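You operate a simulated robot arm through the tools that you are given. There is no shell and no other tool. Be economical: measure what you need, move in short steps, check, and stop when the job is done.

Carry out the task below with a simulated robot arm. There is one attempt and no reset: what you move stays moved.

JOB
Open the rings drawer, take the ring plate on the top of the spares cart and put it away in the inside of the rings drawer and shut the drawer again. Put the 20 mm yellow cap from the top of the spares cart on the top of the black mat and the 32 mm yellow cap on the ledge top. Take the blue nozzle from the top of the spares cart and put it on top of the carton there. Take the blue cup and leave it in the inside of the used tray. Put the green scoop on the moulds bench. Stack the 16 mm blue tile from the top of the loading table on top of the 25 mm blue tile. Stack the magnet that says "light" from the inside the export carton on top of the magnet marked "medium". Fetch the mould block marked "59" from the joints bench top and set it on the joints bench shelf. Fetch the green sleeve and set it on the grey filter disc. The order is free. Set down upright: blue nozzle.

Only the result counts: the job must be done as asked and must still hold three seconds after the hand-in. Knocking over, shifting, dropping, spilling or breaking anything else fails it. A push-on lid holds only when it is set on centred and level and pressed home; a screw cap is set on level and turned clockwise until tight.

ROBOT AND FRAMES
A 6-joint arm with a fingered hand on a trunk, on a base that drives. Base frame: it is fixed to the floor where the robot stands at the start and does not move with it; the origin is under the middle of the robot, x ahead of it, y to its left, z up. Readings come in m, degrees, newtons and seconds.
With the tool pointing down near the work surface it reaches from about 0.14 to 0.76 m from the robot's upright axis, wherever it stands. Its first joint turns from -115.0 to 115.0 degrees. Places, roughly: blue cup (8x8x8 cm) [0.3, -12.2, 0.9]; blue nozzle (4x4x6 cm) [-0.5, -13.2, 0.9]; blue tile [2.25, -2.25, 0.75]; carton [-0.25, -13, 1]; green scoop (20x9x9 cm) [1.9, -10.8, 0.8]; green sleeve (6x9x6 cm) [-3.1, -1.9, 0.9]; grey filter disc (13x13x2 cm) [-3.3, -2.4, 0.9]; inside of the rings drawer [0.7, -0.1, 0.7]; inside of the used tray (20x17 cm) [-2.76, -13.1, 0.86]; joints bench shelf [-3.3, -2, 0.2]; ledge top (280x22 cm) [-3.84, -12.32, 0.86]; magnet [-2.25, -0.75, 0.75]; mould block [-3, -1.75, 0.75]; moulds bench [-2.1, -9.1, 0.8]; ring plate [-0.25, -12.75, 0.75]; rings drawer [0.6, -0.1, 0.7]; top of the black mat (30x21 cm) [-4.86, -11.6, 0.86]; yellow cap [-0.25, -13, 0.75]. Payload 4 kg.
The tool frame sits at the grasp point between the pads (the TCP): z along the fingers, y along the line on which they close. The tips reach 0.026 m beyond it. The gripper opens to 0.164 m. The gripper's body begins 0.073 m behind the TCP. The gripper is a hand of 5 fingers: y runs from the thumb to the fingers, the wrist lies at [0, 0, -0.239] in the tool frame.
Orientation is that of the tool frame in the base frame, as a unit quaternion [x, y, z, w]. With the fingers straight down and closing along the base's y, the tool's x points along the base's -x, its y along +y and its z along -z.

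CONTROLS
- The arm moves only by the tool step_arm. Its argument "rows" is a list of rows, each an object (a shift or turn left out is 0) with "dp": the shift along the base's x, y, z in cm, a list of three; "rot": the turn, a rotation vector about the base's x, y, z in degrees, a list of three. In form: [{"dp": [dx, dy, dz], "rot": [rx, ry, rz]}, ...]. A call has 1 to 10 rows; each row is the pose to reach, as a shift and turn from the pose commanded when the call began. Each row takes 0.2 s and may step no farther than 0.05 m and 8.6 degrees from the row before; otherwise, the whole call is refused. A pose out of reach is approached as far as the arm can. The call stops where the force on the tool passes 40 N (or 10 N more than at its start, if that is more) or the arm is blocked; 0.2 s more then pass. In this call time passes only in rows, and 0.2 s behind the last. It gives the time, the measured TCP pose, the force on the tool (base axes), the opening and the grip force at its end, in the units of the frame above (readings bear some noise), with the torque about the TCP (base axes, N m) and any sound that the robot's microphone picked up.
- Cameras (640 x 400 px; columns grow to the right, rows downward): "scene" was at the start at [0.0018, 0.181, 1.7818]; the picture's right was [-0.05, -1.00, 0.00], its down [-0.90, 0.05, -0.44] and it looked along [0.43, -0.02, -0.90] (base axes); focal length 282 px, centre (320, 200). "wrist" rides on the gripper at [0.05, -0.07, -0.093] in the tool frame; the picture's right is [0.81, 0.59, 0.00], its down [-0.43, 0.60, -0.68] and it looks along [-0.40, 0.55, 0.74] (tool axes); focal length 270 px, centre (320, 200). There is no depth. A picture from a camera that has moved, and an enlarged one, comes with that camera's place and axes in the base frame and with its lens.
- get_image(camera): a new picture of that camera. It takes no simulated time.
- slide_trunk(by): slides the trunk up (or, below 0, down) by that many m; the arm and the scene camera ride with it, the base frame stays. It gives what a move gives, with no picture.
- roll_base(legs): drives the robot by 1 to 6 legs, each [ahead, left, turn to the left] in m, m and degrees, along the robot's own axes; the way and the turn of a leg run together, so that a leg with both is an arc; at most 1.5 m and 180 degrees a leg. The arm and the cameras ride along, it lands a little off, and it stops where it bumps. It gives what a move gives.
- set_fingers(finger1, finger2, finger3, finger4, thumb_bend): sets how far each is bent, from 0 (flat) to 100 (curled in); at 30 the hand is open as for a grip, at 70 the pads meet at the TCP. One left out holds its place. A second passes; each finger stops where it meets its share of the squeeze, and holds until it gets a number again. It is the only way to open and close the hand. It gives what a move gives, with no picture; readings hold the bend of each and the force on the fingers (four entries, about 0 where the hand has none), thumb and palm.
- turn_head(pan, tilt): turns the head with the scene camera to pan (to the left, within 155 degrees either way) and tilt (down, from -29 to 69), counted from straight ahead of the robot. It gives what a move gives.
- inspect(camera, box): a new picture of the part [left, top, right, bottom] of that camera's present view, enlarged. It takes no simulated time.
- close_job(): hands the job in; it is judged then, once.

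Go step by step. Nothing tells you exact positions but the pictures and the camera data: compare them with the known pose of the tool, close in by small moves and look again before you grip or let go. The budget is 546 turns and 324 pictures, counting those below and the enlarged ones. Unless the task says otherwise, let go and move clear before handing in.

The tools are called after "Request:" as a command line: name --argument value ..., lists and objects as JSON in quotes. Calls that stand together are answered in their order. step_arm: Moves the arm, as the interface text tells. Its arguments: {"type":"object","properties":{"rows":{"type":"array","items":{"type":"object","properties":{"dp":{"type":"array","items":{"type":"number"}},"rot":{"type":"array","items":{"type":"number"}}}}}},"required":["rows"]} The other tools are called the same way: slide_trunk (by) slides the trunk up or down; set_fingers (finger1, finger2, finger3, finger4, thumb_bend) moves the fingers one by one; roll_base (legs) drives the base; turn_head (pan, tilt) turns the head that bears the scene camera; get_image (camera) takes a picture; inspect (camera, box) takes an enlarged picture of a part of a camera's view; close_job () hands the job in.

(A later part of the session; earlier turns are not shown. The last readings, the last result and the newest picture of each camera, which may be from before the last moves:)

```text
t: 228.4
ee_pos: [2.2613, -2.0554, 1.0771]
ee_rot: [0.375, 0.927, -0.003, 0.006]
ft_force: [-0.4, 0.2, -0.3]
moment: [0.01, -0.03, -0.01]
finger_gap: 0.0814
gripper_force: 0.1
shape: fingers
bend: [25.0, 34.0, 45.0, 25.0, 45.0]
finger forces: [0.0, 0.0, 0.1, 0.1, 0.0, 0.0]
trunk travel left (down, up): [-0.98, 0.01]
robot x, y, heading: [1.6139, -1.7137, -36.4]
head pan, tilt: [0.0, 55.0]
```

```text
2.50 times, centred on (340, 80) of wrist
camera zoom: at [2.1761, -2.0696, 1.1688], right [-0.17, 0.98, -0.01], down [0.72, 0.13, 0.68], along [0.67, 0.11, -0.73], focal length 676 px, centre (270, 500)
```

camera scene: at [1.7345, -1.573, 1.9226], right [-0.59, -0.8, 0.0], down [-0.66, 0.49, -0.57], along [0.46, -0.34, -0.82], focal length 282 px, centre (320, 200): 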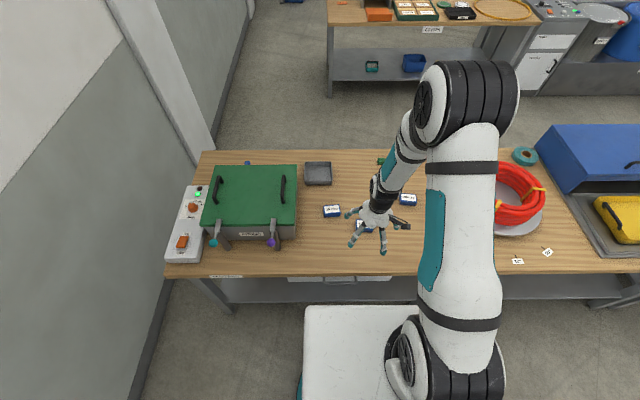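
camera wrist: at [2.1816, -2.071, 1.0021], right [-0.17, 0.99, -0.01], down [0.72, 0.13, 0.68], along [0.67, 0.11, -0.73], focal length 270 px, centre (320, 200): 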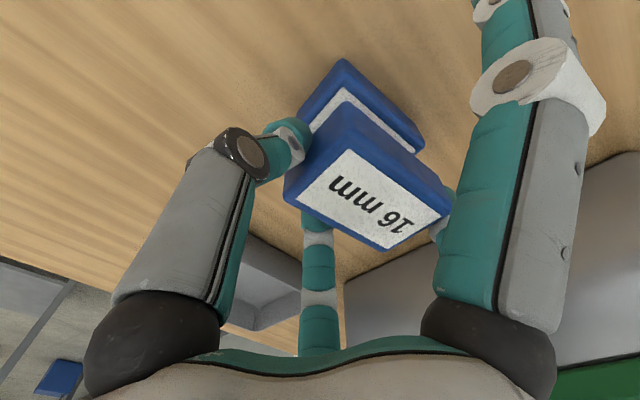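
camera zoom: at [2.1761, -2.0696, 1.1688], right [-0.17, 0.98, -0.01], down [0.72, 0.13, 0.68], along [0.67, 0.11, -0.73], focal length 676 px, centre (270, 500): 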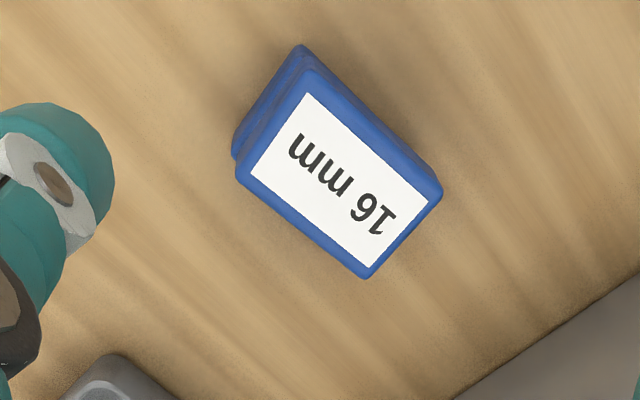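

Tiles stacked. Now I tuck the arm and head back down the aisle toward the far area.

Request:
step_arm --rows '[{"dp": [-3.5, 2.6, 0]}, {"dp": [-7, 5.2, 0]}, {"dp": [-10.5, 7.8, 0]}, {"dp": [-14, 10.4, 0]}, {"dp": [-17.5, 12.6, 0]}, {"dp": [-21, 14.6, 0]}]'

Request:
roll_base --legs '[[-0.45, 0, 0.8], [0, -1.45, 0], [0, -1.45, 0], [0, -1.45, 0], [0, -1.1, 0]]'

Request:
turn_head --pan -90 --tilt 12

Request:
get_image --camera "scene"

Request:
turn_head --pan -30 --tilt 12

Request:
get_image --camera "scene"

```text
t: 229.8
ee_pos: [2.0509, -1.9073, 1.078]
ee_rot: [0.376, 0.927, -0.004, 0.006]
ft_force: [-0.3, 0.0, -0.4]
moment: [-0.01, -0.02, 0.0]
finger_gap: 0.0816
gripper_force: 0.1
shape: fingers
bend: [25.0, 34.0, 45.0, 25.0, 45.0]
finger forces: [0.1, 0.0, 0.0, 0.1, 0.1, 0.0]
trunk travel left (down, up): [-0.98, 0.01]
robot x, y, heading: [1.6135, -1.7151, -36.5]
head pan, tilt: [0.0, 55.0]
```

```text
t: 258.3
ee_pos: [-1.4626, -6.0721, 1.0772]
ee_rot: [0.354, 0.935, -0.003, 0.006]
ft_force: [0.5, -0.6, -1.1]
moment: [-0.01, 0.0, -0.01]
finger_gap: 0.0817
gripper_force: 0.1
shape: fingers
bend: [25.0, 34.0, 45.0, 25.0, 45.0]
finger forces: [0.0, 0.0, 0.0, 0.1, 0.0, 0.0]
trunk travel left (down, up): [-0.98, 0.01]
robot x, y, heading: [-1.9123, -5.8969, -34.0]
head pan, tilt: [0.0, 55.0]
```

```text
t: 259.9
ee_pos: [-1.4637, -6.0728, 1.0773]
ee_rot: [0.354, 0.935, -0.003, 0.005]
ft_force: [-0.2, 0.1, 0.5]
moment: [0.02, -0.04, 0.0]
finger_gap: 0.0816
gripper_force: 0.1
shape: fingers
bend: [25.0, 34.0, 45.0, 25.0, 45.0]
finger forces: [0.0, 0.0, 0.1, 0.1, 0.1, 0.0]
trunk travel left (down, up): [-0.98, 0.01]
robot x, y, heading: [-1.9097, -5.8997, -34.1]
head pan, tilt: [-90.0, 12.0]
```

```text
198 pictures are left
camera scene: at [-1.9085, -5.7897, 1.9877], right [-0.83, 0.56, 0.0], down [0.12, 0.17, -0.98], along [-0.54, -0.81, -0.21], focal length 282 px, centre (320, 200)
```

scene: 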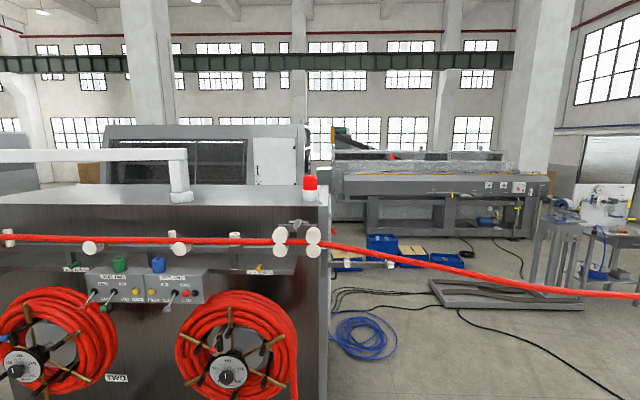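

```text
t: 261.2
ee_pos: [-1.4635, -6.0726, 1.0784]
ee_rot: [0.353, 0.936, -0.002, 0.005]
ft_force: [-0.6, -0.1, -0.7]
moment: [0.04, -0.03, 0.0]
finger_gap: 0.0819
gripper_force: 0.0
shape: fingers
bend: [25.0, 34.0, 45.0, 25.0, 45.0]
finger forces: [0.0, 0.0, 0.0, 0.0, 0.1, 0.1]
trunk travel left (down, up): [-0.98, 0.01]
robot x, y, heading: [-1.9084, -5.8963, -33.8]
head pan, tilt: [-30.0, 12.0]
```

```text
197 pictures are left
camera scene: at [-1.8157, -5.7959, 1.9877], right [-0.9, -0.44, 0.0], down [-0.09, 0.19, -0.98], along [0.43, -0.88, -0.21], focal length 282 px, centre (320, 200)
```

scene: 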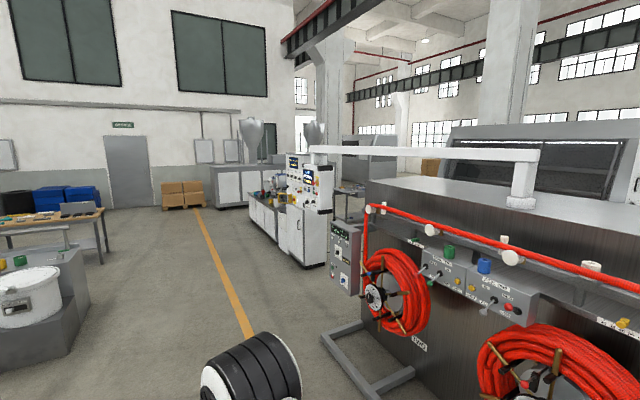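

The far lane runs ahead (+n). I drive along it to see past the red machine.

Request:
roll_base --legs '[[1.45, 0, -1.6], [1.45, 0, 0]]'

Request:
turn_head --pan -80 --tilt 15

Request:
get_image --camera "scene"

Request:
turn_head --pan -25 --tilt 15

Request:
get_image --camera "scene"

```text
t: 275.5
ee_pos: [0.9453, -7.8088, 1.0773]
ee_rot: [0.367, 0.93, -0.003, 0.006]
ft_force: [-0.1, -1.4, 0.3]
moment: [0.01, 0.01, 0.02]
finger_gap: 0.0819
gripper_force: 0.0
shape: fingers
bend: [25.0, 34.0, 45.0, 25.0, 45.0]
finger forces: [0.0, 0.0, 0.0, 0.1, 0.1, 0.1]
trunk travel left (down, up): [-0.98, 0.01]
robot x, y, heading: [0.5043, -7.6241, -35.4]
head pan, tilt: [-30.0, 12.0]
```

```text
t: 276.7
ee_pos: [0.9441, -7.8105, 1.0784]
ee_rot: [0.367, 0.93, -0.003, 0.005]
ft_force: [0.3, 0.0, 0.4]
moment: [0.04, -0.01, -0.02]
finger_gap: 0.0818
gripper_force: 0.1
shape: fingers
bend: [25.0, 34.0, 45.0, 25.0, 45.0]
finger forces: [0.0, 0.0, 0.0, 0.1, 0.1, 0.0]
trunk travel left (down, up): [-0.98, 0.01]
robot x, y, heading: [0.505, -7.6237, -35.4]
head pan, tilt: [-80.0, 15.0]
```

```text
196 pictures are left
camera scene: at [0.522, -7.5221, 1.9828], right [-0.9, 0.43, 0.0], down [0.11, 0.23, -0.97], along [-0.42, -0.87, -0.26], focal length 282 px, centre (320, 200)
```

scene: 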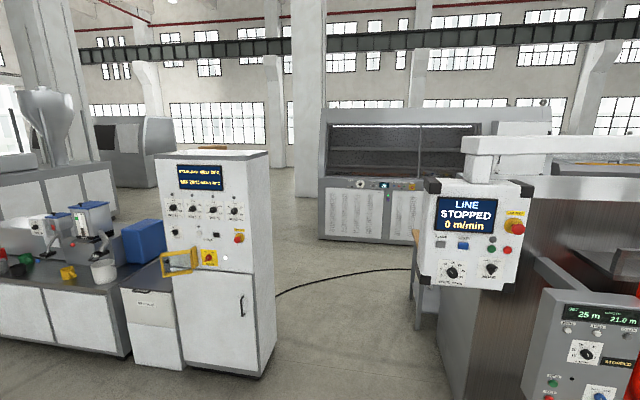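

```text
t: 277.9
ee_pos: [0.9443, -7.8082, 1.0783]
ee_rot: [0.367, 0.93, -0.003, 0.006]
ft_force: [-0.4, -0.6, 0.4]
moment: [0.01, -0.01, -0.04]
finger_gap: 0.0814
gripper_force: 0.1
shape: fingers
bend: [25.0, 34.0, 45.0, 25.0, 45.0]
finger forces: [0.0, 0.1, 0.1, 0.0, 0.0, 0.0]
trunk travel left (down, up): [-0.98, 0.01]
robot x, y, heading: [0.5036, -7.6233, -35.5]
head pan, tilt: [-25.0, 15.0]
```

```text
195 pictures are left
camera scene: at [0.608, -7.5191, 1.9828], right [-0.87, -0.49, 0.0], down [-0.13, 0.23, -0.97], along [0.47, -0.84, -0.26], focal length 282 px, centre (320, 200)
```

scene: 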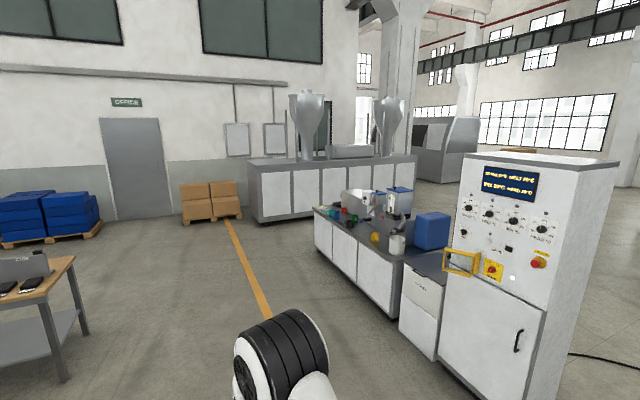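

Request:
inspect --camera "scene" --box '[290, 170, 470, 280]'

```text
3.56 times, centred on (380, 225) of scene
camera zoom: at [0.608, -7.5191, 1.9828], right [-0.87, -0.49, 0.0], down [-0.13, 0.23, -0.97], along [0.47, -0.84, -0.26], focal length 1004 px, centre (107, 111)
```

zoom: 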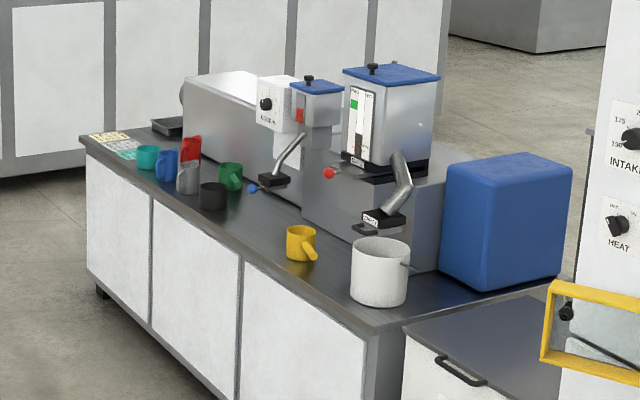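

The green scoop stands on the extruder bench around (1.85,-10.65). I drive in front of it and face it.

Request:
roll_base --legs '[[1.45, 0, 0], [1.3, 0, 0], [0, 0, -90], [0.45, 0, 0]]'

Request:
turn_head --pan 0 --tilt 35

Request:
get_image --camera "scene"

```text
t: 297.3
ee_pos: [2.3663, -9.9849, 1.0764]
ee_rot: [0.908, 0.42, -0.006, 0.002]
ft_force: [1.1, 0.4, -0.2]
moment: [-0.02, -0.04, -0.03]
finger_gap: 0.0817
gripper_force: 0.0
shape: fingers
bend: [25.0, 34.0, 45.0, 25.0, 45.0]
finger forces: [0.0, 0.0, 0.1, 0.1, 0.0, 0.0]
trunk travel left (down, up): [-0.98, 0.01]
robot x, y, heading: [2.5345, -9.5335, -122.9]
head pan, tilt: [-25.0, 15.0]
```

```text
t: 298.2
ee_pos: [2.3668, -9.9848, 1.0774]
ee_rot: [0.907, 0.421, -0.006, 0.003]
ft_force: [-0.5, 0.4, -0.2]
moment: [-0.03, 0.0, -0.02]
finger_gap: 0.0817
gripper_force: 0.1
shape: fingers
bend: [25.0, 34.0, 45.0, 25.0, 45.0]
finger forces: [0.0, 0.1, 0.0, 0.1, 0.0, 0.0]
trunk travel left (down, up): [-0.98, 0.01]
robot x, y, heading: [2.5356, -9.537, -122.8]
head pan, tilt: [0.0, 35.0]
```

```text
193 pictures are left
camera scene: at [2.6724, -9.6599, 1.9509], right [-0.84, 0.54, 0.0], down [0.31, 0.48, -0.82], along [-0.44, -0.69, -0.57], focal length 282 px, centre (320, 200)
```

scene: 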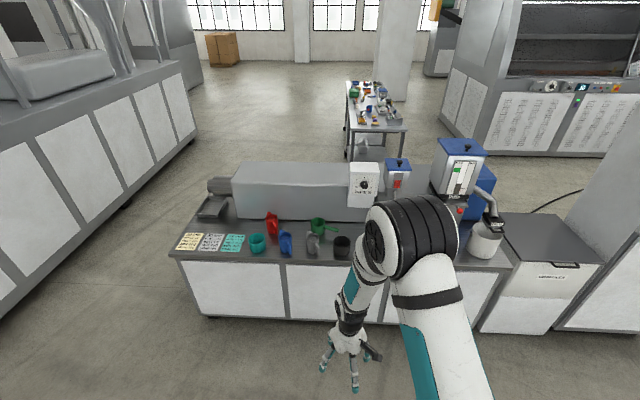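

Request:
inspect --camera "scene" --box '[230, 190, 390, 290]'

Request:
inspect --camera "scene" --box '[330, 70, 430, 140]'

```text
4.00 times, centred on (310, 240) of scene
camera zoom: at [2.6724, -9.6599, 1.9509], right [-0.84, 0.54, 0.0], down [0.31, 0.48, -0.82], along [-0.44, -0.69, -0.57], focal length 1130 px, centre (360, 40)
```

zoom: 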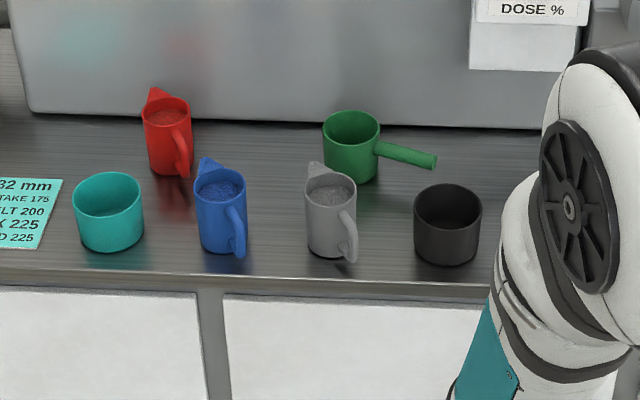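

```text
5.71 times, centred on (380, 105) of scene
camera zoom: at [2.6724, -9.6599, 1.9509], right [-0.84, 0.54, 0.0], down [0.31, 0.48, -0.82], along [-0.44, -0.69, -0.57], focal length 1614 px, centre (-23, 743)
```

zoom: 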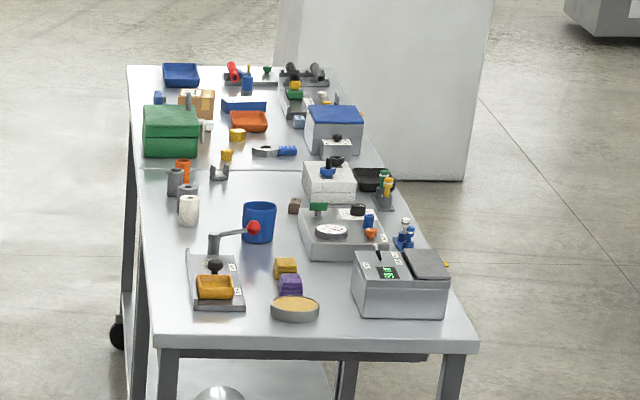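

The green scoop's cup is clear enough to grasp from above with its handle between two fingers. I approach 0.5 m.

Request:
roll_base --legs '[[0.48, 0, 0]]'

Request:
turn_head --pan 0 --tilt 52

Request:
get_image --camera "scene"

Request:
get_image --camera "wrist"

```text
t: 301.1
ee_pos: [2.1028, -10.4019, 1.0769]
ee_rot: [0.906, 0.423, -0.006, 0.003]
ft_force: [0.3, 0.0, -0.9]
moment: [0.02, 0.03, -0.02]
finger_gap: 0.0818
gripper_force: 0.0
shape: fingers
bend: [25.0, 34.0, 45.0, 25.0, 45.0]
finger forces: [0.0, 0.0, 0.1, 0.0, 0.1, 0.0]
trunk travel left (down, up): [-0.98, 0.01]
robot x, y, heading: [2.266, -9.9498, -122.3]
head pan, tilt: [0.0, 35.0]
```

```text
t: 301.9
ee_pos: [2.104, -10.4003, 1.0778]
ee_rot: [0.906, 0.422, -0.006, 0.002]
ft_force: [0.0, 0.3, 0.0]
moment: [0.02, 0.0, 0.0]
finger_gap: 0.0818
gripper_force: 0.0
shape: fingers
bend: [25.0, 34.0, 45.0, 25.0, 45.0]
finger forces: [0.0, 0.1, 0.0, 0.1, 0.0, 0.1]
trunk travel left (down, up): [-0.98, 0.01]
robot x, y, heading: [2.265, -9.9519, -122.3]
head pan, tilt: [0.0, 52.0]
```

```text
190 pictures are left
camera scene: at [2.4149, -10.0639, 1.9265], right [-0.84, 0.54, 0.0], down [0.42, 0.67, -0.62], along [-0.33, -0.52, -0.79], focal length 282 px, centre (320, 200)
```

scene: 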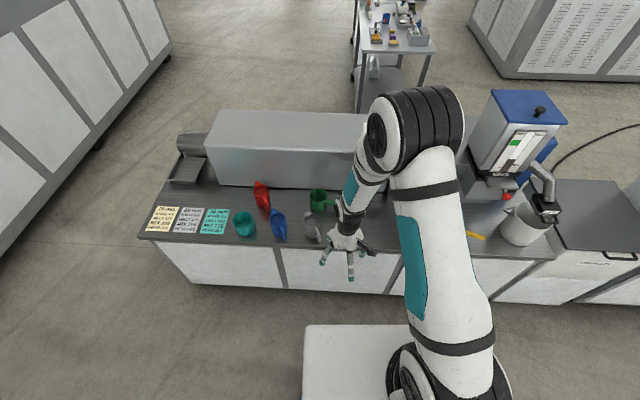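

```text
189 pictures are left
camera wrist: at [2.084, -10.3169, 1.17], right [0.97, 0.24, -0.01], down [0.18, -0.71, 0.68], along [0.16, -0.66, -0.73], focal length 270 px, centre (320, 200)
```

wrist: 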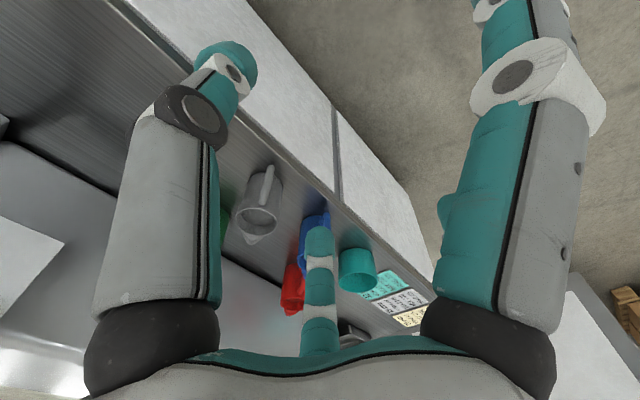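

Request:
step_arm --rows '[{"dp": [-1.4, -4.6, 0.5], "rot": [0, 0, 4.5]}, {"dp": [-2.8, -9.2, 1], "rot": [0, 0, 9]}, {"dp": [-4.2, -13.8, 1.5], "rot": [0, 0, 13.5]}, {"dp": [-5.6, -18.4, 2], "rot": [0, 0, 18]}, {"dp": [-7, -23, 2], "rot": [0, 0, 22.5]}, {"dp": [-8.4, -27.6, 2], "rot": [0, 0, 27]}, {"dp": [-10, -31.9, 2], "rot": [0, 0, 30]}]'

Request:
set_fingers --finger1 34 --finger2 34 --finger3 34 --finger4 34 --thumb_bend 34

Request:
get_image --camera "wrist"

Request:
inspect --camera "scene" --box '[250, 150, 390, 250]'

```text
t: 303.7
ee_pos: [2.0086, -10.6992, 1.0722]
ee_rot: [0.765, 0.643, 0.021, -0.014]
ft_force: [-0.5, 0.4, 0.2]
moment: [-0.05, 0.02, 0.02]
finger_gap: 0.0818
gripper_force: 0.1
shape: fingers
bend: [25.0, 34.0, 45.0, 25.0, 45.0]
finger forces: [0.0, 0.0, 0.0, 0.1, 0.0, 0.1]
trunk travel left (down, up): [-0.98, 0.01]
robot x, y, heading: [2.2653, -9.9489, -122.1]
head pan, tilt: [0.0, 52.0]
stopped in row 7: the arm was blocked; the commanded pose is now the measured one
```

```text
t: 304.7
ee_pos: [2.0067, -10.7015, 1.0743]
ee_rot: [0.765, 0.643, 0.021, -0.013]
ft_force: [0.0, 0.2, 0.5]
moment: [-0.02, 0.0, -0.01]
finger_gap: 0.0813
gripper_force: 0.1
shape: fingers
bend: [34.0, 34.0, 34.0, 34.0, 34.0]
finger forces: [0.1, 0.0, 0.1, 0.1, 0.0, 0.0]
trunk travel left (down, up): [-0.98, 0.01]
robot x, y, heading: [2.2662, -9.9483, -122.1]
head pan, tilt: [0.0, 52.0]
```

```text
188 pictures are left
camera wrist: at [1.9464, -10.6436, 1.1685], right [0.72, 0.69, 0.04], down [0.5, -0.56, 0.66], along [0.48, -0.45, -0.75], focal length 270 px, centre (320, 200)
```

wrist: 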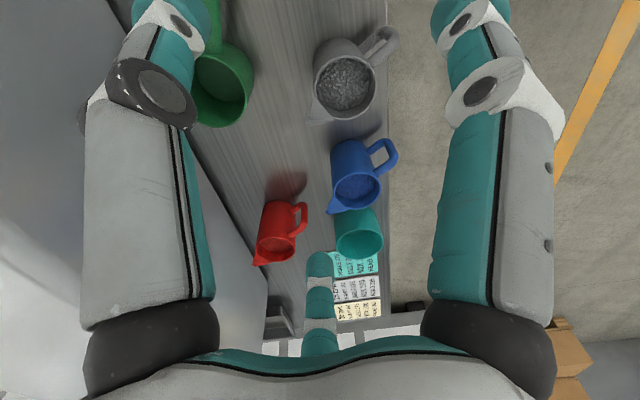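

```text
4.00 times, centred on (320, 200) of scene
camera zoom: at [2.4148, -10.064, 1.9264], right [-0.84, 0.54, 0.0], down [0.42, 0.67, -0.62], along [-0.33, -0.52, -0.79], focal length 1130 px, centre (320, 200)
```

zoom: 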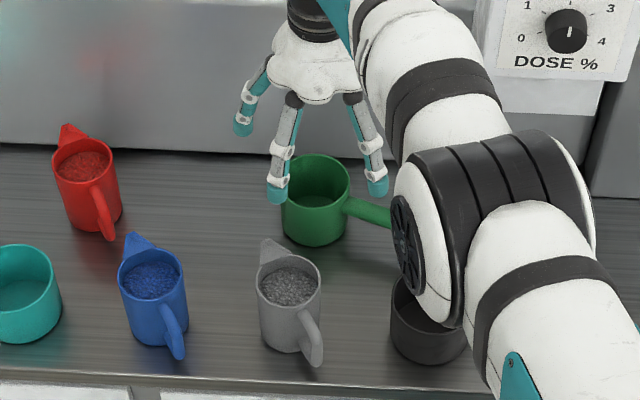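

Re-triangulated: scoop at (1.95,-10.80), rim z≈0.82 (bench lower than thought). I pull the arm back 20 cm and drive 20 cm nearer.

Request:
step_arm --rows '[{"dp": [2.5, 4.1, 0]}, {"dp": [5, 8.2, 0]}, {"dp": [7.5, 12.3, 0]}, {"dp": [10, 16.4, 0]}]'

Request:
roll_base --legs '[[0.2, 0, 0]]'

Request:
get_image --camera "wrist"

Request:
get_image --camera "scene"

```text
t: 305.7
ee_pos: [2.1075, -10.536, 1.0754]
ee_rot: [0.765, 0.644, 0.019, -0.012]
ft_force: [0.5, 0.4, -0.8]
moment: [-0.04, -0.03, 0.02]
finger_gap: 0.0814
gripper_force: 0.1
shape: fingers
bend: [34.0, 34.0, 34.0, 34.0, 34.0]
finger forces: [0.0, 0.0, 0.0, 0.1, 0.0, 0.0]
trunk travel left (down, up): [-0.98, 0.01]
robot x, y, heading: [2.2666, -9.9509, -122.5]
head pan, tilt: [0.0, 52.0]
```

```text
t: 307.3
ee_pos: [2.001, -10.7053, 1.0754]
ee_rot: [0.765, 0.644, 0.021, -0.013]
ft_force: [-1.0, -0.2, -1.3]
moment: [0.0, 0.0, -0.01]
finger_gap: 0.0816
gripper_force: 0.1
shape: fingers
bend: [34.0, 34.0, 34.0, 34.0, 34.0]
finger forces: [0.0, 0.1, 0.0, 0.0, 0.1, 0.1]
trunk travel left (down, up): [-0.98, 0.01]
robot x, y, heading: [2.1616, -10.1171, -122.4]
head pan, tilt: [0.0, 52.0]
```

```text
186 pictures are left
camera wrist: at [1.9401, -10.6491, 1.1693], right [0.72, 0.7, 0.04], down [0.5, -0.56, 0.66], along [0.48, -0.45, -0.75], focal length 270 px, centre (320, 200)
```

wrist: 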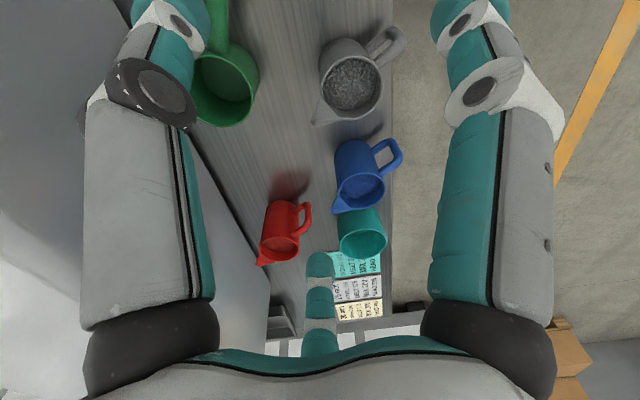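

```text
185 pictures are left
camera scene: at [2.3082, -10.2327, 1.9264], right [-0.85, 0.53, 0.0], down [0.42, 0.67, -0.61], along [-0.33, -0.52, -0.79], focal length 282 px, centre (320, 200)
```

scene: 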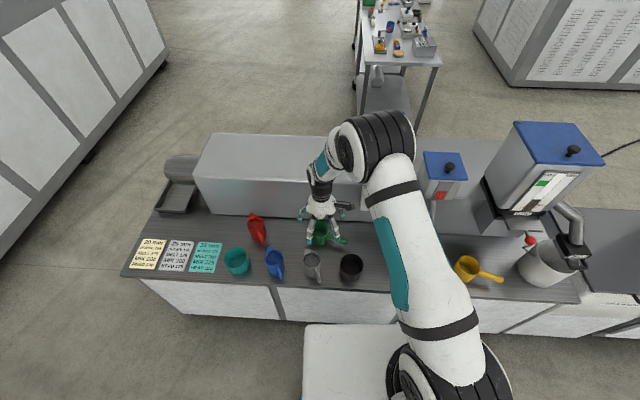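

Request:
step_arm --rows '[{"dp": [-1.3, -2.4, 0], "rot": [-2.7, 0.9, 0]}, {"dp": [-2.6, -4.8, 0], "rot": [-2.7, 0.9, 0]}, {"dp": [-4, -7.3, 0], "rot": [-2.7, 0.9, 0]}, {"dp": [-5.3, -9.8, 0], "rot": [-2.7, 0.9, 0]}, {"dp": [-5.3, -9.8, -4.5], "rot": [-2.7, 0.9, 0]}, {"dp": [-5.3, -9.8, -9], "rot": [-2.7, 0.9, 0]}, {"dp": [-5.3, -9.8, -13], "rot": [-2.7, 0.9, 0]}]'

Request:
get_image --camera "wrist"

Request:
inspect --camera "scene" --box '[250, 170, 390, 270]'

```text
t: 308.9
ee_pos: [1.9462, -10.8041, 0.9449]
ee_rot: [0.765, 0.644, -0.002, 0.002]
ft_force: [-0.5, 0.3, 0.8]
moment: [0.0, -0.01, -0.02]
finger_gap: 0.0815
gripper_force: 0.1
shape: fingers
bend: [34.0, 34.0, 34.0, 34.0, 34.0]
finger forces: [0.0, 0.0, 0.1, 0.0, 0.0, 0.0]
trunk travel left (down, up): [-0.98, 0.01]
robot x, y, heading: [2.1625, -10.1173, -122.3]
head pan, tilt: [0.0, 52.0]
```

```text
184 pictures are left
camera wrist: at [1.8868, -10.7419, 1.038], right [0.72, 0.7, 0.0], down [0.51, -0.53, 0.68], along [0.47, -0.49, -0.73], focal length 270 px, centre (320, 200)
```

wrist: 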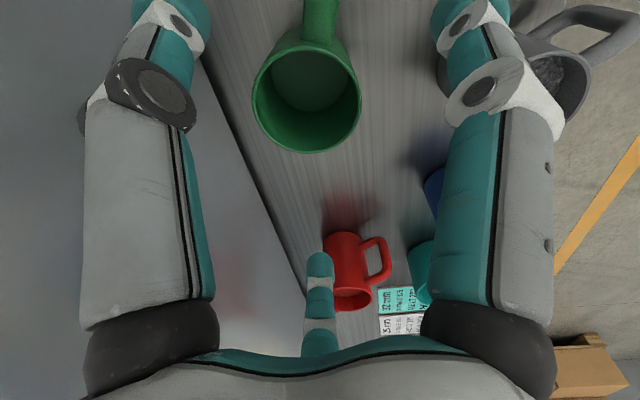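

```text
4.00 times, centred on (320, 220) of scene
camera zoom: at [2.3087, -10.2322, 1.9265], right [-0.85, 0.53, 0.0], down [0.42, 0.67, -0.62], along [-0.33, -0.52, -0.79], focal length 1130 px, centre (320, 120)
```

zoom: 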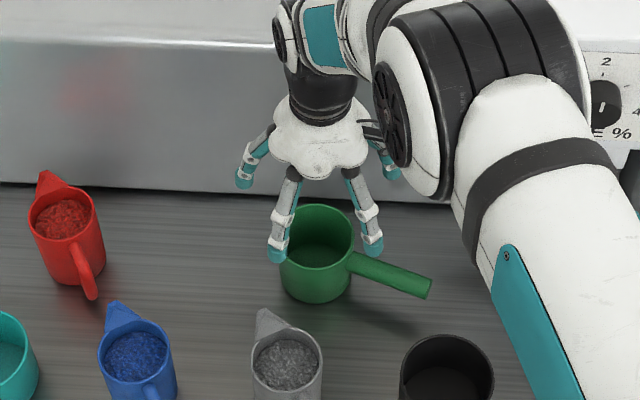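

Request:
step_arm --rows '[{"dp": [-0.3, -0.8, -4]}, {"dp": [-0.3, -0.8, -8]}, {"dp": [-0.3, -0.8, -11.5]}, {"dp": [-0.3, -0.8, -14.5]}]'

Request:
get_image --camera "wrist"

Request:
inspect --camera "scene" --box '[250, 170, 390, 270]'

```text
t: 309.9
ee_pos: [1.9516, -10.7916, 0.8137]
ee_rot: [0.765, 0.644, -0.001, 0.0]
ft_force: [0.0, 0.4, -0.1]
moment: [0.03, -0.02, 0.02]
finger_gap: 0.0818
gripper_force: 0.2
shape: fingers
bend: [34.0, 34.0, 34.0, 34.0, 34.0]
finger forces: [0.1, 0.1, 0.0, 0.2, 0.1, 0.0]
out of reach, approached as far as the arm can: row 3, 4
trunk travel left (down, up): [-0.98, 0.01]
robot x, y, heading: [2.1609, -10.1147, -122.2]
head pan, tilt: [0.0, 52.0]
```

```text
182 pictures are left
camera wrist: at [1.8922, -10.7302, 0.9071], right [0.72, 0.7, 0.0], down [0.51, -0.53, 0.68], along [0.47, -0.49, -0.73], focal length 270 px, centre (320, 200)
```

wrist: 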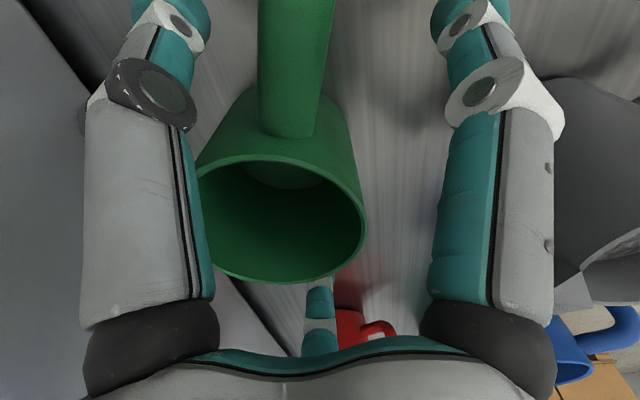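

```text
4.00 times, centred on (320, 220) of scene
camera zoom: at [2.3089, -10.2313, 1.9265], right [-0.85, 0.53, 0.0], down [0.42, 0.67, -0.62], along [-0.33, -0.52, -0.79], focal length 1130 px, centre (320, 120)
```

zoom: 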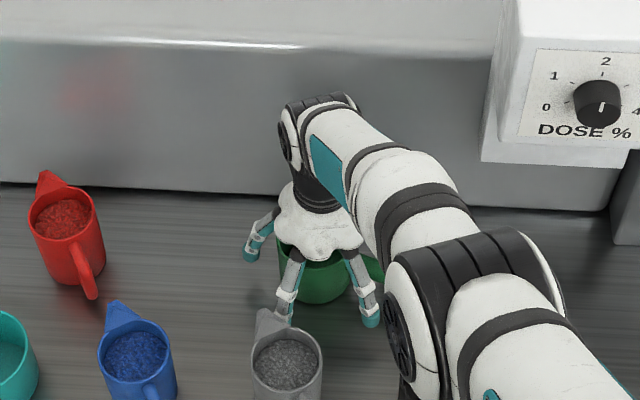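

Out of reach by about 2.5 cm; I creep forward 3 cm.

Request:
roll_base --legs '[[0.03, 0, 0]]'

Request:
get_image --camera "wrist"

Request:
inspect --camera "scene" --box '[250, 170, 390, 270]'

```text
t: 310.7
ee_pos: [1.9346, -10.8184, 0.814]
ee_rot: [0.765, 0.644, 0.0, 0.0]
ft_force: [0.4, 0.1, 0.1]
moment: [0.02, -0.04, -0.01]
finger_gap: 0.0817
gripper_force: 0.1
shape: fingers
bend: [34.0, 34.0, 34.0, 34.0, 34.0]
finger forces: [0.0, 0.1, 0.0, 0.0, 0.0, 0.0]
trunk travel left (down, up): [-0.98, 0.01]
robot x, y, heading: [2.1425, -10.1426, -122.4]
head pan, tilt: [0.0, 52.0]
```

```text
180 pictures are left
camera wrist: at [1.8759, -10.7561, 0.906], right [0.72, 0.7, 0.0], down [0.51, -0.53, 0.68], along [0.47, -0.49, -0.74], focal length 270 px, centre (320, 200)
```

wrist: 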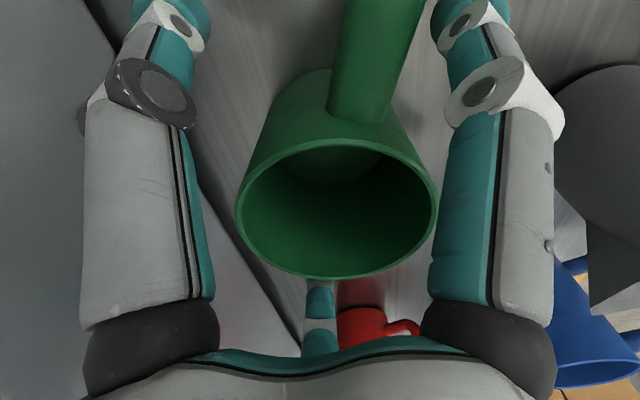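

```text
4.00 times, centred on (320, 220) of scene
camera zoom: at [2.2918, -10.2586, 1.9264], right [-0.85, 0.53, 0.0], down [0.42, 0.67, -0.61], along [-0.33, -0.52, -0.79], focal length 1130 px, centre (320, 120)
```

zoom: 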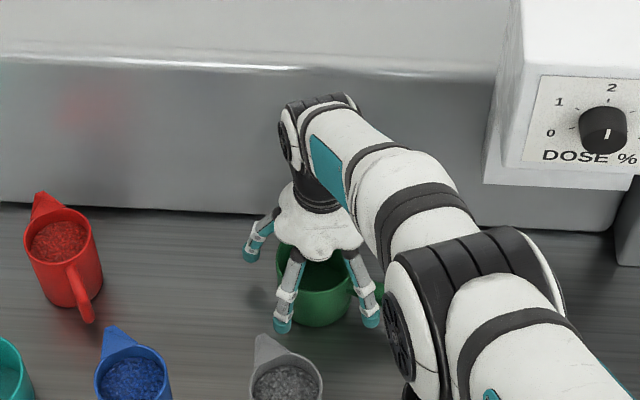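

Request:
step_arm --rows '[{"dp": [0, 0, -1.3]}, {"dp": [0, 0, -2.5]}]'

Request:
set_fingers --finger1 75 --finger2 75 --finger3 75 --finger4 75 --thumb_bend 75

Request:
get_image --camera "wrist"

```text
t: 311.3
ee_pos: [1.9389, -10.8072, 0.7957]
ee_rot: [0.765, 0.644, 0.0, 0.001]
ft_force: [-0.5, 0.4, 0.3]
moment: [-0.02, -0.01, 0.02]
finger_gap: 0.0817
gripper_force: 0.0
shape: fingers
bend: [34.0, 34.0, 34.0, 34.0, 34.0]
finger forces: [0.1, 0.0, 0.1, 0.1, 0.0, 0.0]
out of reach, approached as far as the arm can: row 1, 2
trunk travel left (down, up): [-0.98, 0.01]
robot x, y, heading: [2.1469, -10.1417, -122.4]
head pan, tilt: [0.0, 52.0]
```

```text
t: 312.3
ee_pos: [1.9384, -10.807, 0.7959]
ee_rot: [0.765, 0.644, -0.001, 0.001]
ft_force: [-0.6, -0.6, 2.6]
moment: [-0.01, -0.02, 0.02]
finger_gap: 0.0379
gripper_force: 22.4
shape: fingers
bend: [53.0, 50.0, 49.0, 51.0, 56.0]
finger forces: [5.2, 7.8, 8.3, 6.0, 16.5, 0.0]
trunk travel left (down, up): [-0.98, 0.01]
robot x, y, heading: [2.1429, -10.142, -122.4]
head pan, tilt: [0.0, 52.0]
```

```text
178 pictures are left
camera wrist: at [1.8791, -10.7448, 0.8891], right [0.72, 0.7, 0.0], down [0.51, -0.53, 0.68], along [0.47, -0.49, -0.73], focal length 270 px, centre (320, 200)
```

wrist: 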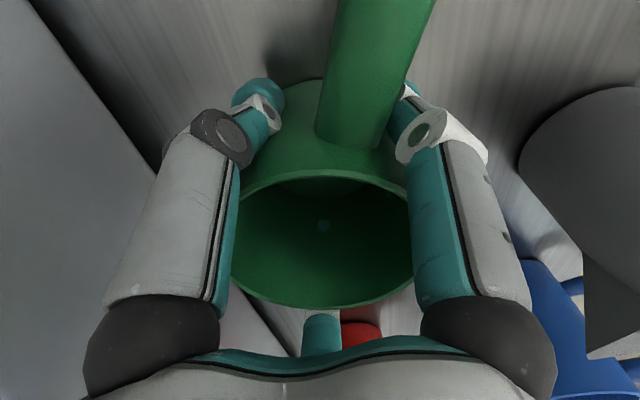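

Firm five-finger grasp. I lift and draw it back.

Request:
step_arm --rows '[{"dp": [0, 0, 4]}, {"dp": [0, 0, 8.5]}, {"dp": [0, 0, 13]}, {"dp": [0, 0, 17.5]}, {"dp": [0, 0, 22]}, {"dp": [0, 0, 26]}, {"dp": [2.2, 3.5, 28]}, {"dp": [4.6, 7.4, 29]}, {"dp": [7, 11.2, 30]}, {"dp": [9.4, 15, 30]}]'

Request:
roll_base --legs '[[-0.75, 0, 0]]'

Request:
turn_head --pan 60 --tilt 15

Request:
get_image --camera "scene"

Request:
turn_head --pan -45 --tilt 15

Request:
get_image --camera "scene"

```text
t: 314.5
ee_pos: [2.0346, -10.6567, 1.0949]
ee_rot: [0.765, 0.644, -0.002, 0.001]
ft_force: [0.0, 0.8, -0.9]
moment: [-0.06, 0.03, 0.0]
finger_gap: 0.0377
gripper_force: 21.9
shape: fingers
bend: [53.0, 50.0, 49.0, 51.0, 56.0]
finger forces: [5.0, 7.7, 8.6, 6.1, 15.7, 0.0]
trunk travel left (down, up): [-0.98, 0.01]
robot x, y, heading: [2.1408, -10.1423, -122.5]
head pan, tilt: [0.0, 52.0]
```

```text
t: 318.5
ee_pos: [2.4303, -10.0307, 1.0947]
ee_rot: [0.765, 0.644, -0.001, 0.001]
ft_force: [0.0, 0.2, -2.4]
moment: [-0.01, -0.03, 0.0]
finger_gap: 0.0373
gripper_force: 21.1
shape: fingers
bend: [53.0, 50.0, 49.0, 51.0, 56.0]
finger forces: [5.0, 7.7, 8.7, 6.0, 15.7, 0.0]
trunk travel left (down, up): [-0.98, 0.01]
robot x, y, heading: [2.5433, -9.5188, -122.2]
head pan, tilt: [0.0, 52.0]
```

```text
t: 319.8
ee_pos: [2.4299, -10.0312, 1.0942]
ee_rot: [0.765, 0.644, -0.001, 0.0]
ft_force: [0.0, 0.5, -2.4]
moment: [-0.02, -0.01, -0.01]
finger_gap: 0.0375
gripper_force: 21.5
shape: fingers
bend: [53.0, 50.0, 49.0, 51.0, 56.0]
finger forces: [5.1, 7.8, 8.7, 6.1, 15.6, 0.1]
trunk travel left (down, up): [-0.98, 0.01]
robot x, y, heading: [2.5435, -9.5189, -122.7]
head pan, tilt: [60.0, 15.0]
```

```text
177 pictures are left
camera scene: at [2.7722, -9.6501, 1.9827], right [-0.89, -0.46, 0.0], down [-0.12, 0.23, -0.97], along [0.45, -0.86, -0.26], focal length 282 px, centre (320, 200)
```

scene: 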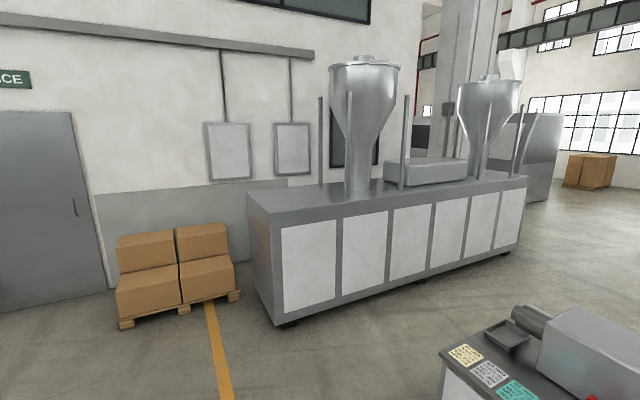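

```text
t: 321.6
ee_pos: [2.4286, -10.0312, 1.0949]
ee_rot: [0.765, 0.644, 0.0, 0.0]
ft_force: [0.2, 0.6, -1.8]
moment: [-0.04, -0.02, 0.05]
finger_gap: 0.0372
gripper_force: 21.1
shape: fingers
bend: [53.0, 50.0, 49.0, 51.0, 56.0]
finger forces: [5.0, 7.6, 8.7, 6.1, 15.6, 0.1]
trunk travel left (down, up): [-0.98, 0.01]
robot x, y, heading: [2.542, -9.5204, -122.2]
head pan, tilt: [-45.0, 15.0]
```

```text
176 pictures are left
camera scene: at [2.6377, -9.5879, 1.9828], right [-0.22, 0.98, 0.0], down [0.25, 0.06, -0.97], along [-0.94, -0.21, -0.26], focal length 282 px, centre (320, 200)
```

scene: 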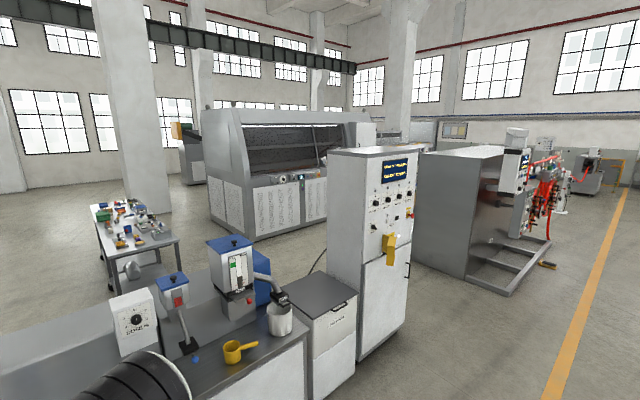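

The gap between the console and the red machine (n≈4.0–5.5) leads to the back area. I slide to it and go through.

Request:
roll_base --legs '[[0, -1.45, -3], [0, -1.4, 0], [1.3, 0, 0]]'

Request:
turn_head --pan -45 --tilt 15

Request:
get_image --camera "scene"

Request:
turn_head --pan 20 --tilt 15

Request:
get_image --camera "scene"

```text
t: 339.4
ee_pos: [-0.4712, -8.9526, 1.096]
ee_rot: [0.804, 0.595, -0.001, -0.001]
ft_force: [-0.1, -0.3, -2.0]
moment: [-0.06, -0.01, -0.01]
finger_gap: 0.0373
gripper_force: 21.4
shape: fingers
bend: [53.0, 50.0, 49.0, 51.0, 56.0]
finger forces: [5.4, 7.9, 8.7, 6.2, 15.7, 0.1]
trunk travel left (down, up): [-0.98, 0.01]
robot x, y, heading: [-0.3038, -8.461, -129.4]
head pan, tilt: [-45.0, 15.0]
stopped in leg 3: the robot was blocked; the commanded pose is now the measured one
```

```text
t: 340.0
ee_pos: [-0.4718, -8.9528, 1.0976]
ee_rot: [0.802, 0.597, -0.002, -0.001]
ft_force: [0.1, -0.2, -1.9]
moment: [-0.04, 0.0, 0.0]
finger_gap: 0.0373
gripper_force: 21.5
shape: fingers
bend: [53.0, 50.0, 49.0, 51.0, 56.0]
finger forces: [5.5, 7.9, 8.7, 6.2, 15.6, 0.0]
trunk travel left (down, up): [-0.98, 0.01]
robot x, y, heading: [-0.3013, -8.461, -129.5]
head pan, tilt: [-45.0, 15.0]
```

```text
175 pictures are left
camera scene: at [-0.2071, -8.5363, 1.9827], right [-0.1, 0.99, 0.0], down [0.25, 0.02, -0.97], along [-0.96, -0.1, -0.25], focal length 282 px, centre (320, 200)
```

scene: 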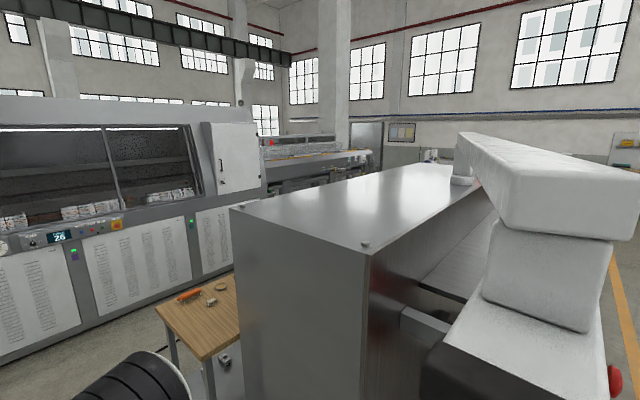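

```text
t: 341.3
ee_pos: [-0.4706, -8.9526, 1.0977]
ee_rot: [0.802, 0.597, -0.002, -0.001]
ft_force: [0.5, -0.6, -1.2]
moment: [-0.05, -0.03, 0.01]
finger_gap: 0.0373
gripper_force: 22.5
shape: fingers
bend: [53.0, 50.0, 49.0, 51.0, 56.0]
finger forces: [5.3, 7.9, 8.7, 6.2, 15.8, 0.0]
trunk travel left (down, up): [-0.98, 0.01]
robot x, y, heading: [-0.3032, -8.463, -129.5]
head pan, tilt: [20.0, 15.0]
```

```text
174 pictures are left
camera scene: at [-0.145, -8.6149, 1.9828], right [-0.94, 0.33, 0.0], down [0.08, 0.24, -0.97], along [-0.32, -0.91, -0.25], focal length 282 px, centre (320, 200)
```

scene: 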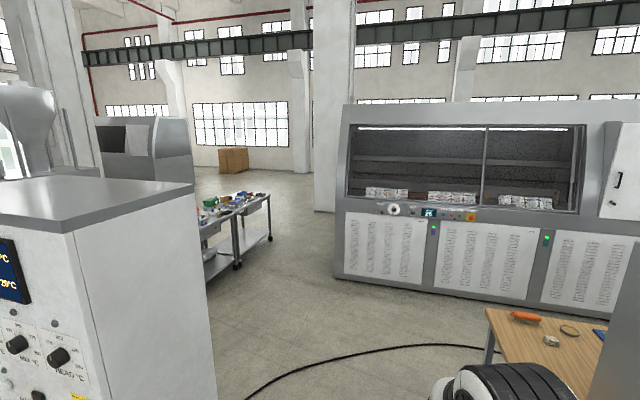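

Something at the right stopped me. I shift left a bit and go on.

Request:
roll_base --legs '[[-0.1, 0.25, 4], [1.2, 0, 0]]'

Request:
turn_head --pan -60 --tilt 30

Request:
get_image --camera "scene"

```text
t: 348.9
ee_pos: [-0.8733, -10.0108, 1.0944]
ee_rot: [0.783, 0.622, 0.0, -0.001]
ft_force: [0.1, -0.5, -1.7]
moment: [-0.03, 0.01, -0.02]
finger_gap: 0.0373
gripper_force: 21.4
shape: fingers
bend: [53.0, 50.0, 49.0, 51.0, 56.0]
finger forces: [5.3, 7.8, 8.7, 6.1, 15.5, 0.0]
trunk travel left (down, up): [-0.98, 0.01]
robot x, y, heading: [-0.7335, -9.5039, -125.6]
head pan, tilt: [20.0, 15.0]
```

```text
t: 350.4
ee_pos: [-0.8736, -10.0112, 1.0949]
ee_rot: [0.783, 0.622, 0.0, 0.0]
ft_force: [0.8, 0.5, -1.4]
moment: [-0.04, -0.01, 0.0]
finger_gap: 0.037
gripper_force: 22.1
shape: fingers
bend: [53.0, 50.0, 49.0, 51.0, 56.0]
finger forces: [5.4, 7.9, 8.8, 6.0, 15.5, 0.0]
trunk travel left (down, up): [-0.98, 0.01]
robot x, y, heading: [-0.7341, -9.506, -125.7]
head pan, tilt: [-60.0, 30.0]
```

```text
173 pictures are left
camera scene: at [-0.6388, -9.5578, 1.9586], right [0.1, 1.0, 0.0], down [0.5, -0.05, -0.87], along [-0.86, 0.08, -0.5], focal length 282 px, centre (320, 200)
```

scene: 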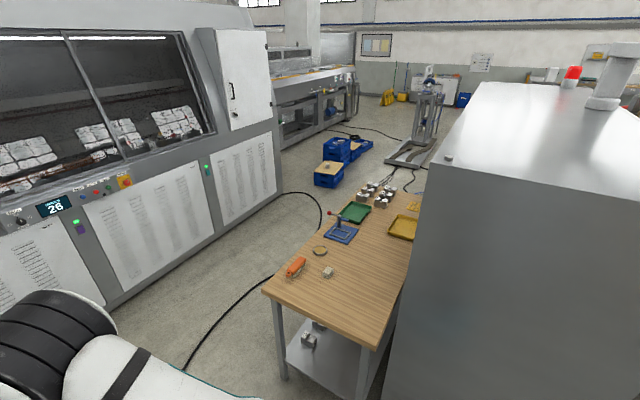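

The wooden moulds bench's near end is at n≈4.36, u 8.4–8.9, with free space there. I advance and turn to face it.

Request:
roll_base --legs '[[0.42, 0.05, 0], [0, 0, -90]]'

Request:
turn_head --pan 0 --tilt 50

Request:
get_image --camera "scene"

Request:
get_image --camera "wrist"

```text
t: 356.8
ee_pos: [-1.4421, -9.7327, 1.0944]
ee_rot: [0.993, -0.117, 0.001, 0.0]
ft_force: [-0.2, 0.1, -2.6]
moment: [-0.03, 0.03, 0.02]
finger_gap: 0.037
gripper_force: 21.4
shape: fingers
bend: [53.0, 50.0, 49.0, 51.0, 56.0]
finger forces: [4.9, 7.2, 8.9, 5.9, 15.3, 0.0]
trunk travel left (down, up): [-0.98, 0.01]
robot x, y, heading: [-0.9373, -9.8729, 143.9]
head pan, tilt: [-60.0, 30.0]
```

```text
t: 358.1
ee_pos: [-1.4426, -9.7327, 1.0936]
ee_rot: [0.993, -0.117, 0.001, 0.0]
ft_force: [0.3, 0.3, -1.9]
moment: [-0.01, 0.05, -0.01]
finger_gap: 0.0371
gripper_force: 21.1
shape: fingers
bend: [53.0, 50.0, 49.0, 51.0, 56.0]
finger forces: [4.8, 7.3, 8.7, 5.9, 15.3, 0.0]
trunk travel left (down, up): [-0.98, 0.01]
robot x, y, heading: [-0.9381, -9.8739, 144.2]
head pan, tilt: [0.0, 50.0]
```

```text
172 pictures are left
camera scene: at [-1.0611, -10.0159, 1.9291], right [0.59, 0.81, 0.0], down [0.62, -0.45, -0.64], along [-0.52, 0.38, -0.77], focal length 282 px, centre (320, 200)
```

scene: 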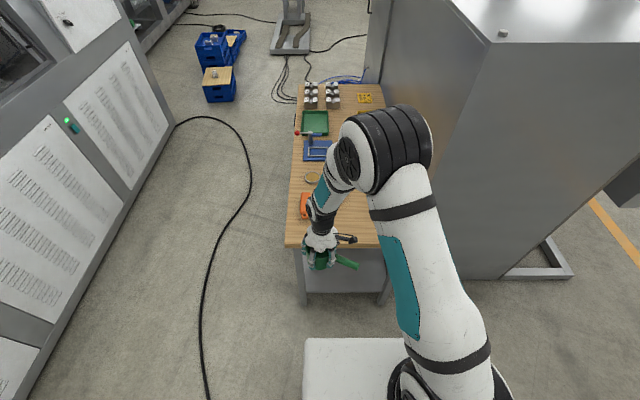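

```text
171 pictures are left
camera wrist: at [-1.3774, -9.6761, 1.1873], right [0.65, -0.76, 0.0], down [-0.56, -0.48, 0.68], along [-0.51, -0.44, -0.74], focal length 270 px, centre (320, 200)
```

wrist: 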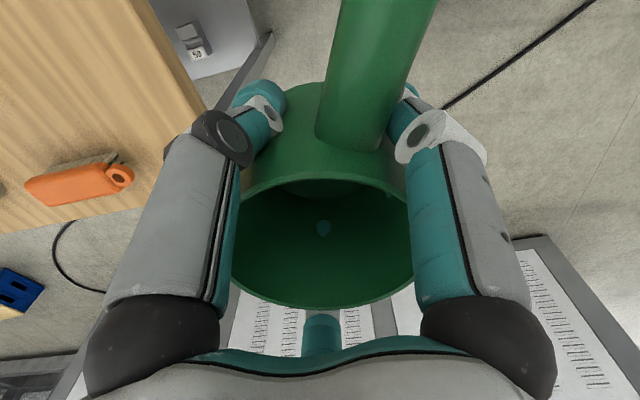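

Request:
step_arm --rows '[{"dp": [-3.2, 3.8, 0]}, {"dp": [-6.4, 7.6, 0]}, {"dp": [-9.6, 11.4, 0]}, {"dp": [-12.8, 15.2, 0]}, {"dp": [-16, 19.1, 0]}, {"dp": [-16, 19.1, -4.5]}, {"dp": [-16, 19.1, -9]}]'

Request:
get_image --camera "wrist"

Request:
inspect --camera "scene" --box '[250, 140, 410, 260]'

```text
refused: row 5 steps farther than a row can; nothing moved
```

```text
170 pictures are left
camera wrist: at [-1.3774, -9.6761, 1.1873], right [0.65, -0.76, 0.0], down [-0.56, -0.48, 0.68], along [-0.51, -0.44, -0.74], focal length 270 px, centre (320, 200)
```

wrist: 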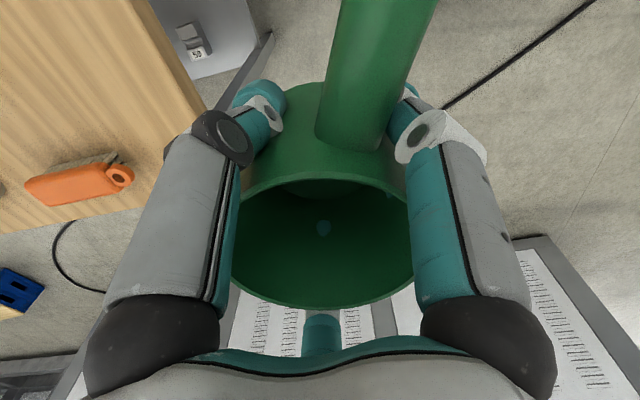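

```text
3.33 times, centred on (330, 200) of scene
camera zoom: at [-1.0611, -10.0159, 1.9291], right [0.59, 0.81, 0.0], down [0.62, -0.45, -0.64], along [-0.52, 0.38, -0.77], focal length 941 px, centre (287, 200)
```

zoom: 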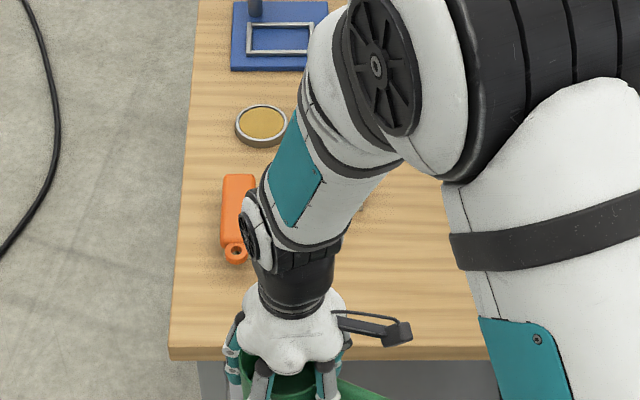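

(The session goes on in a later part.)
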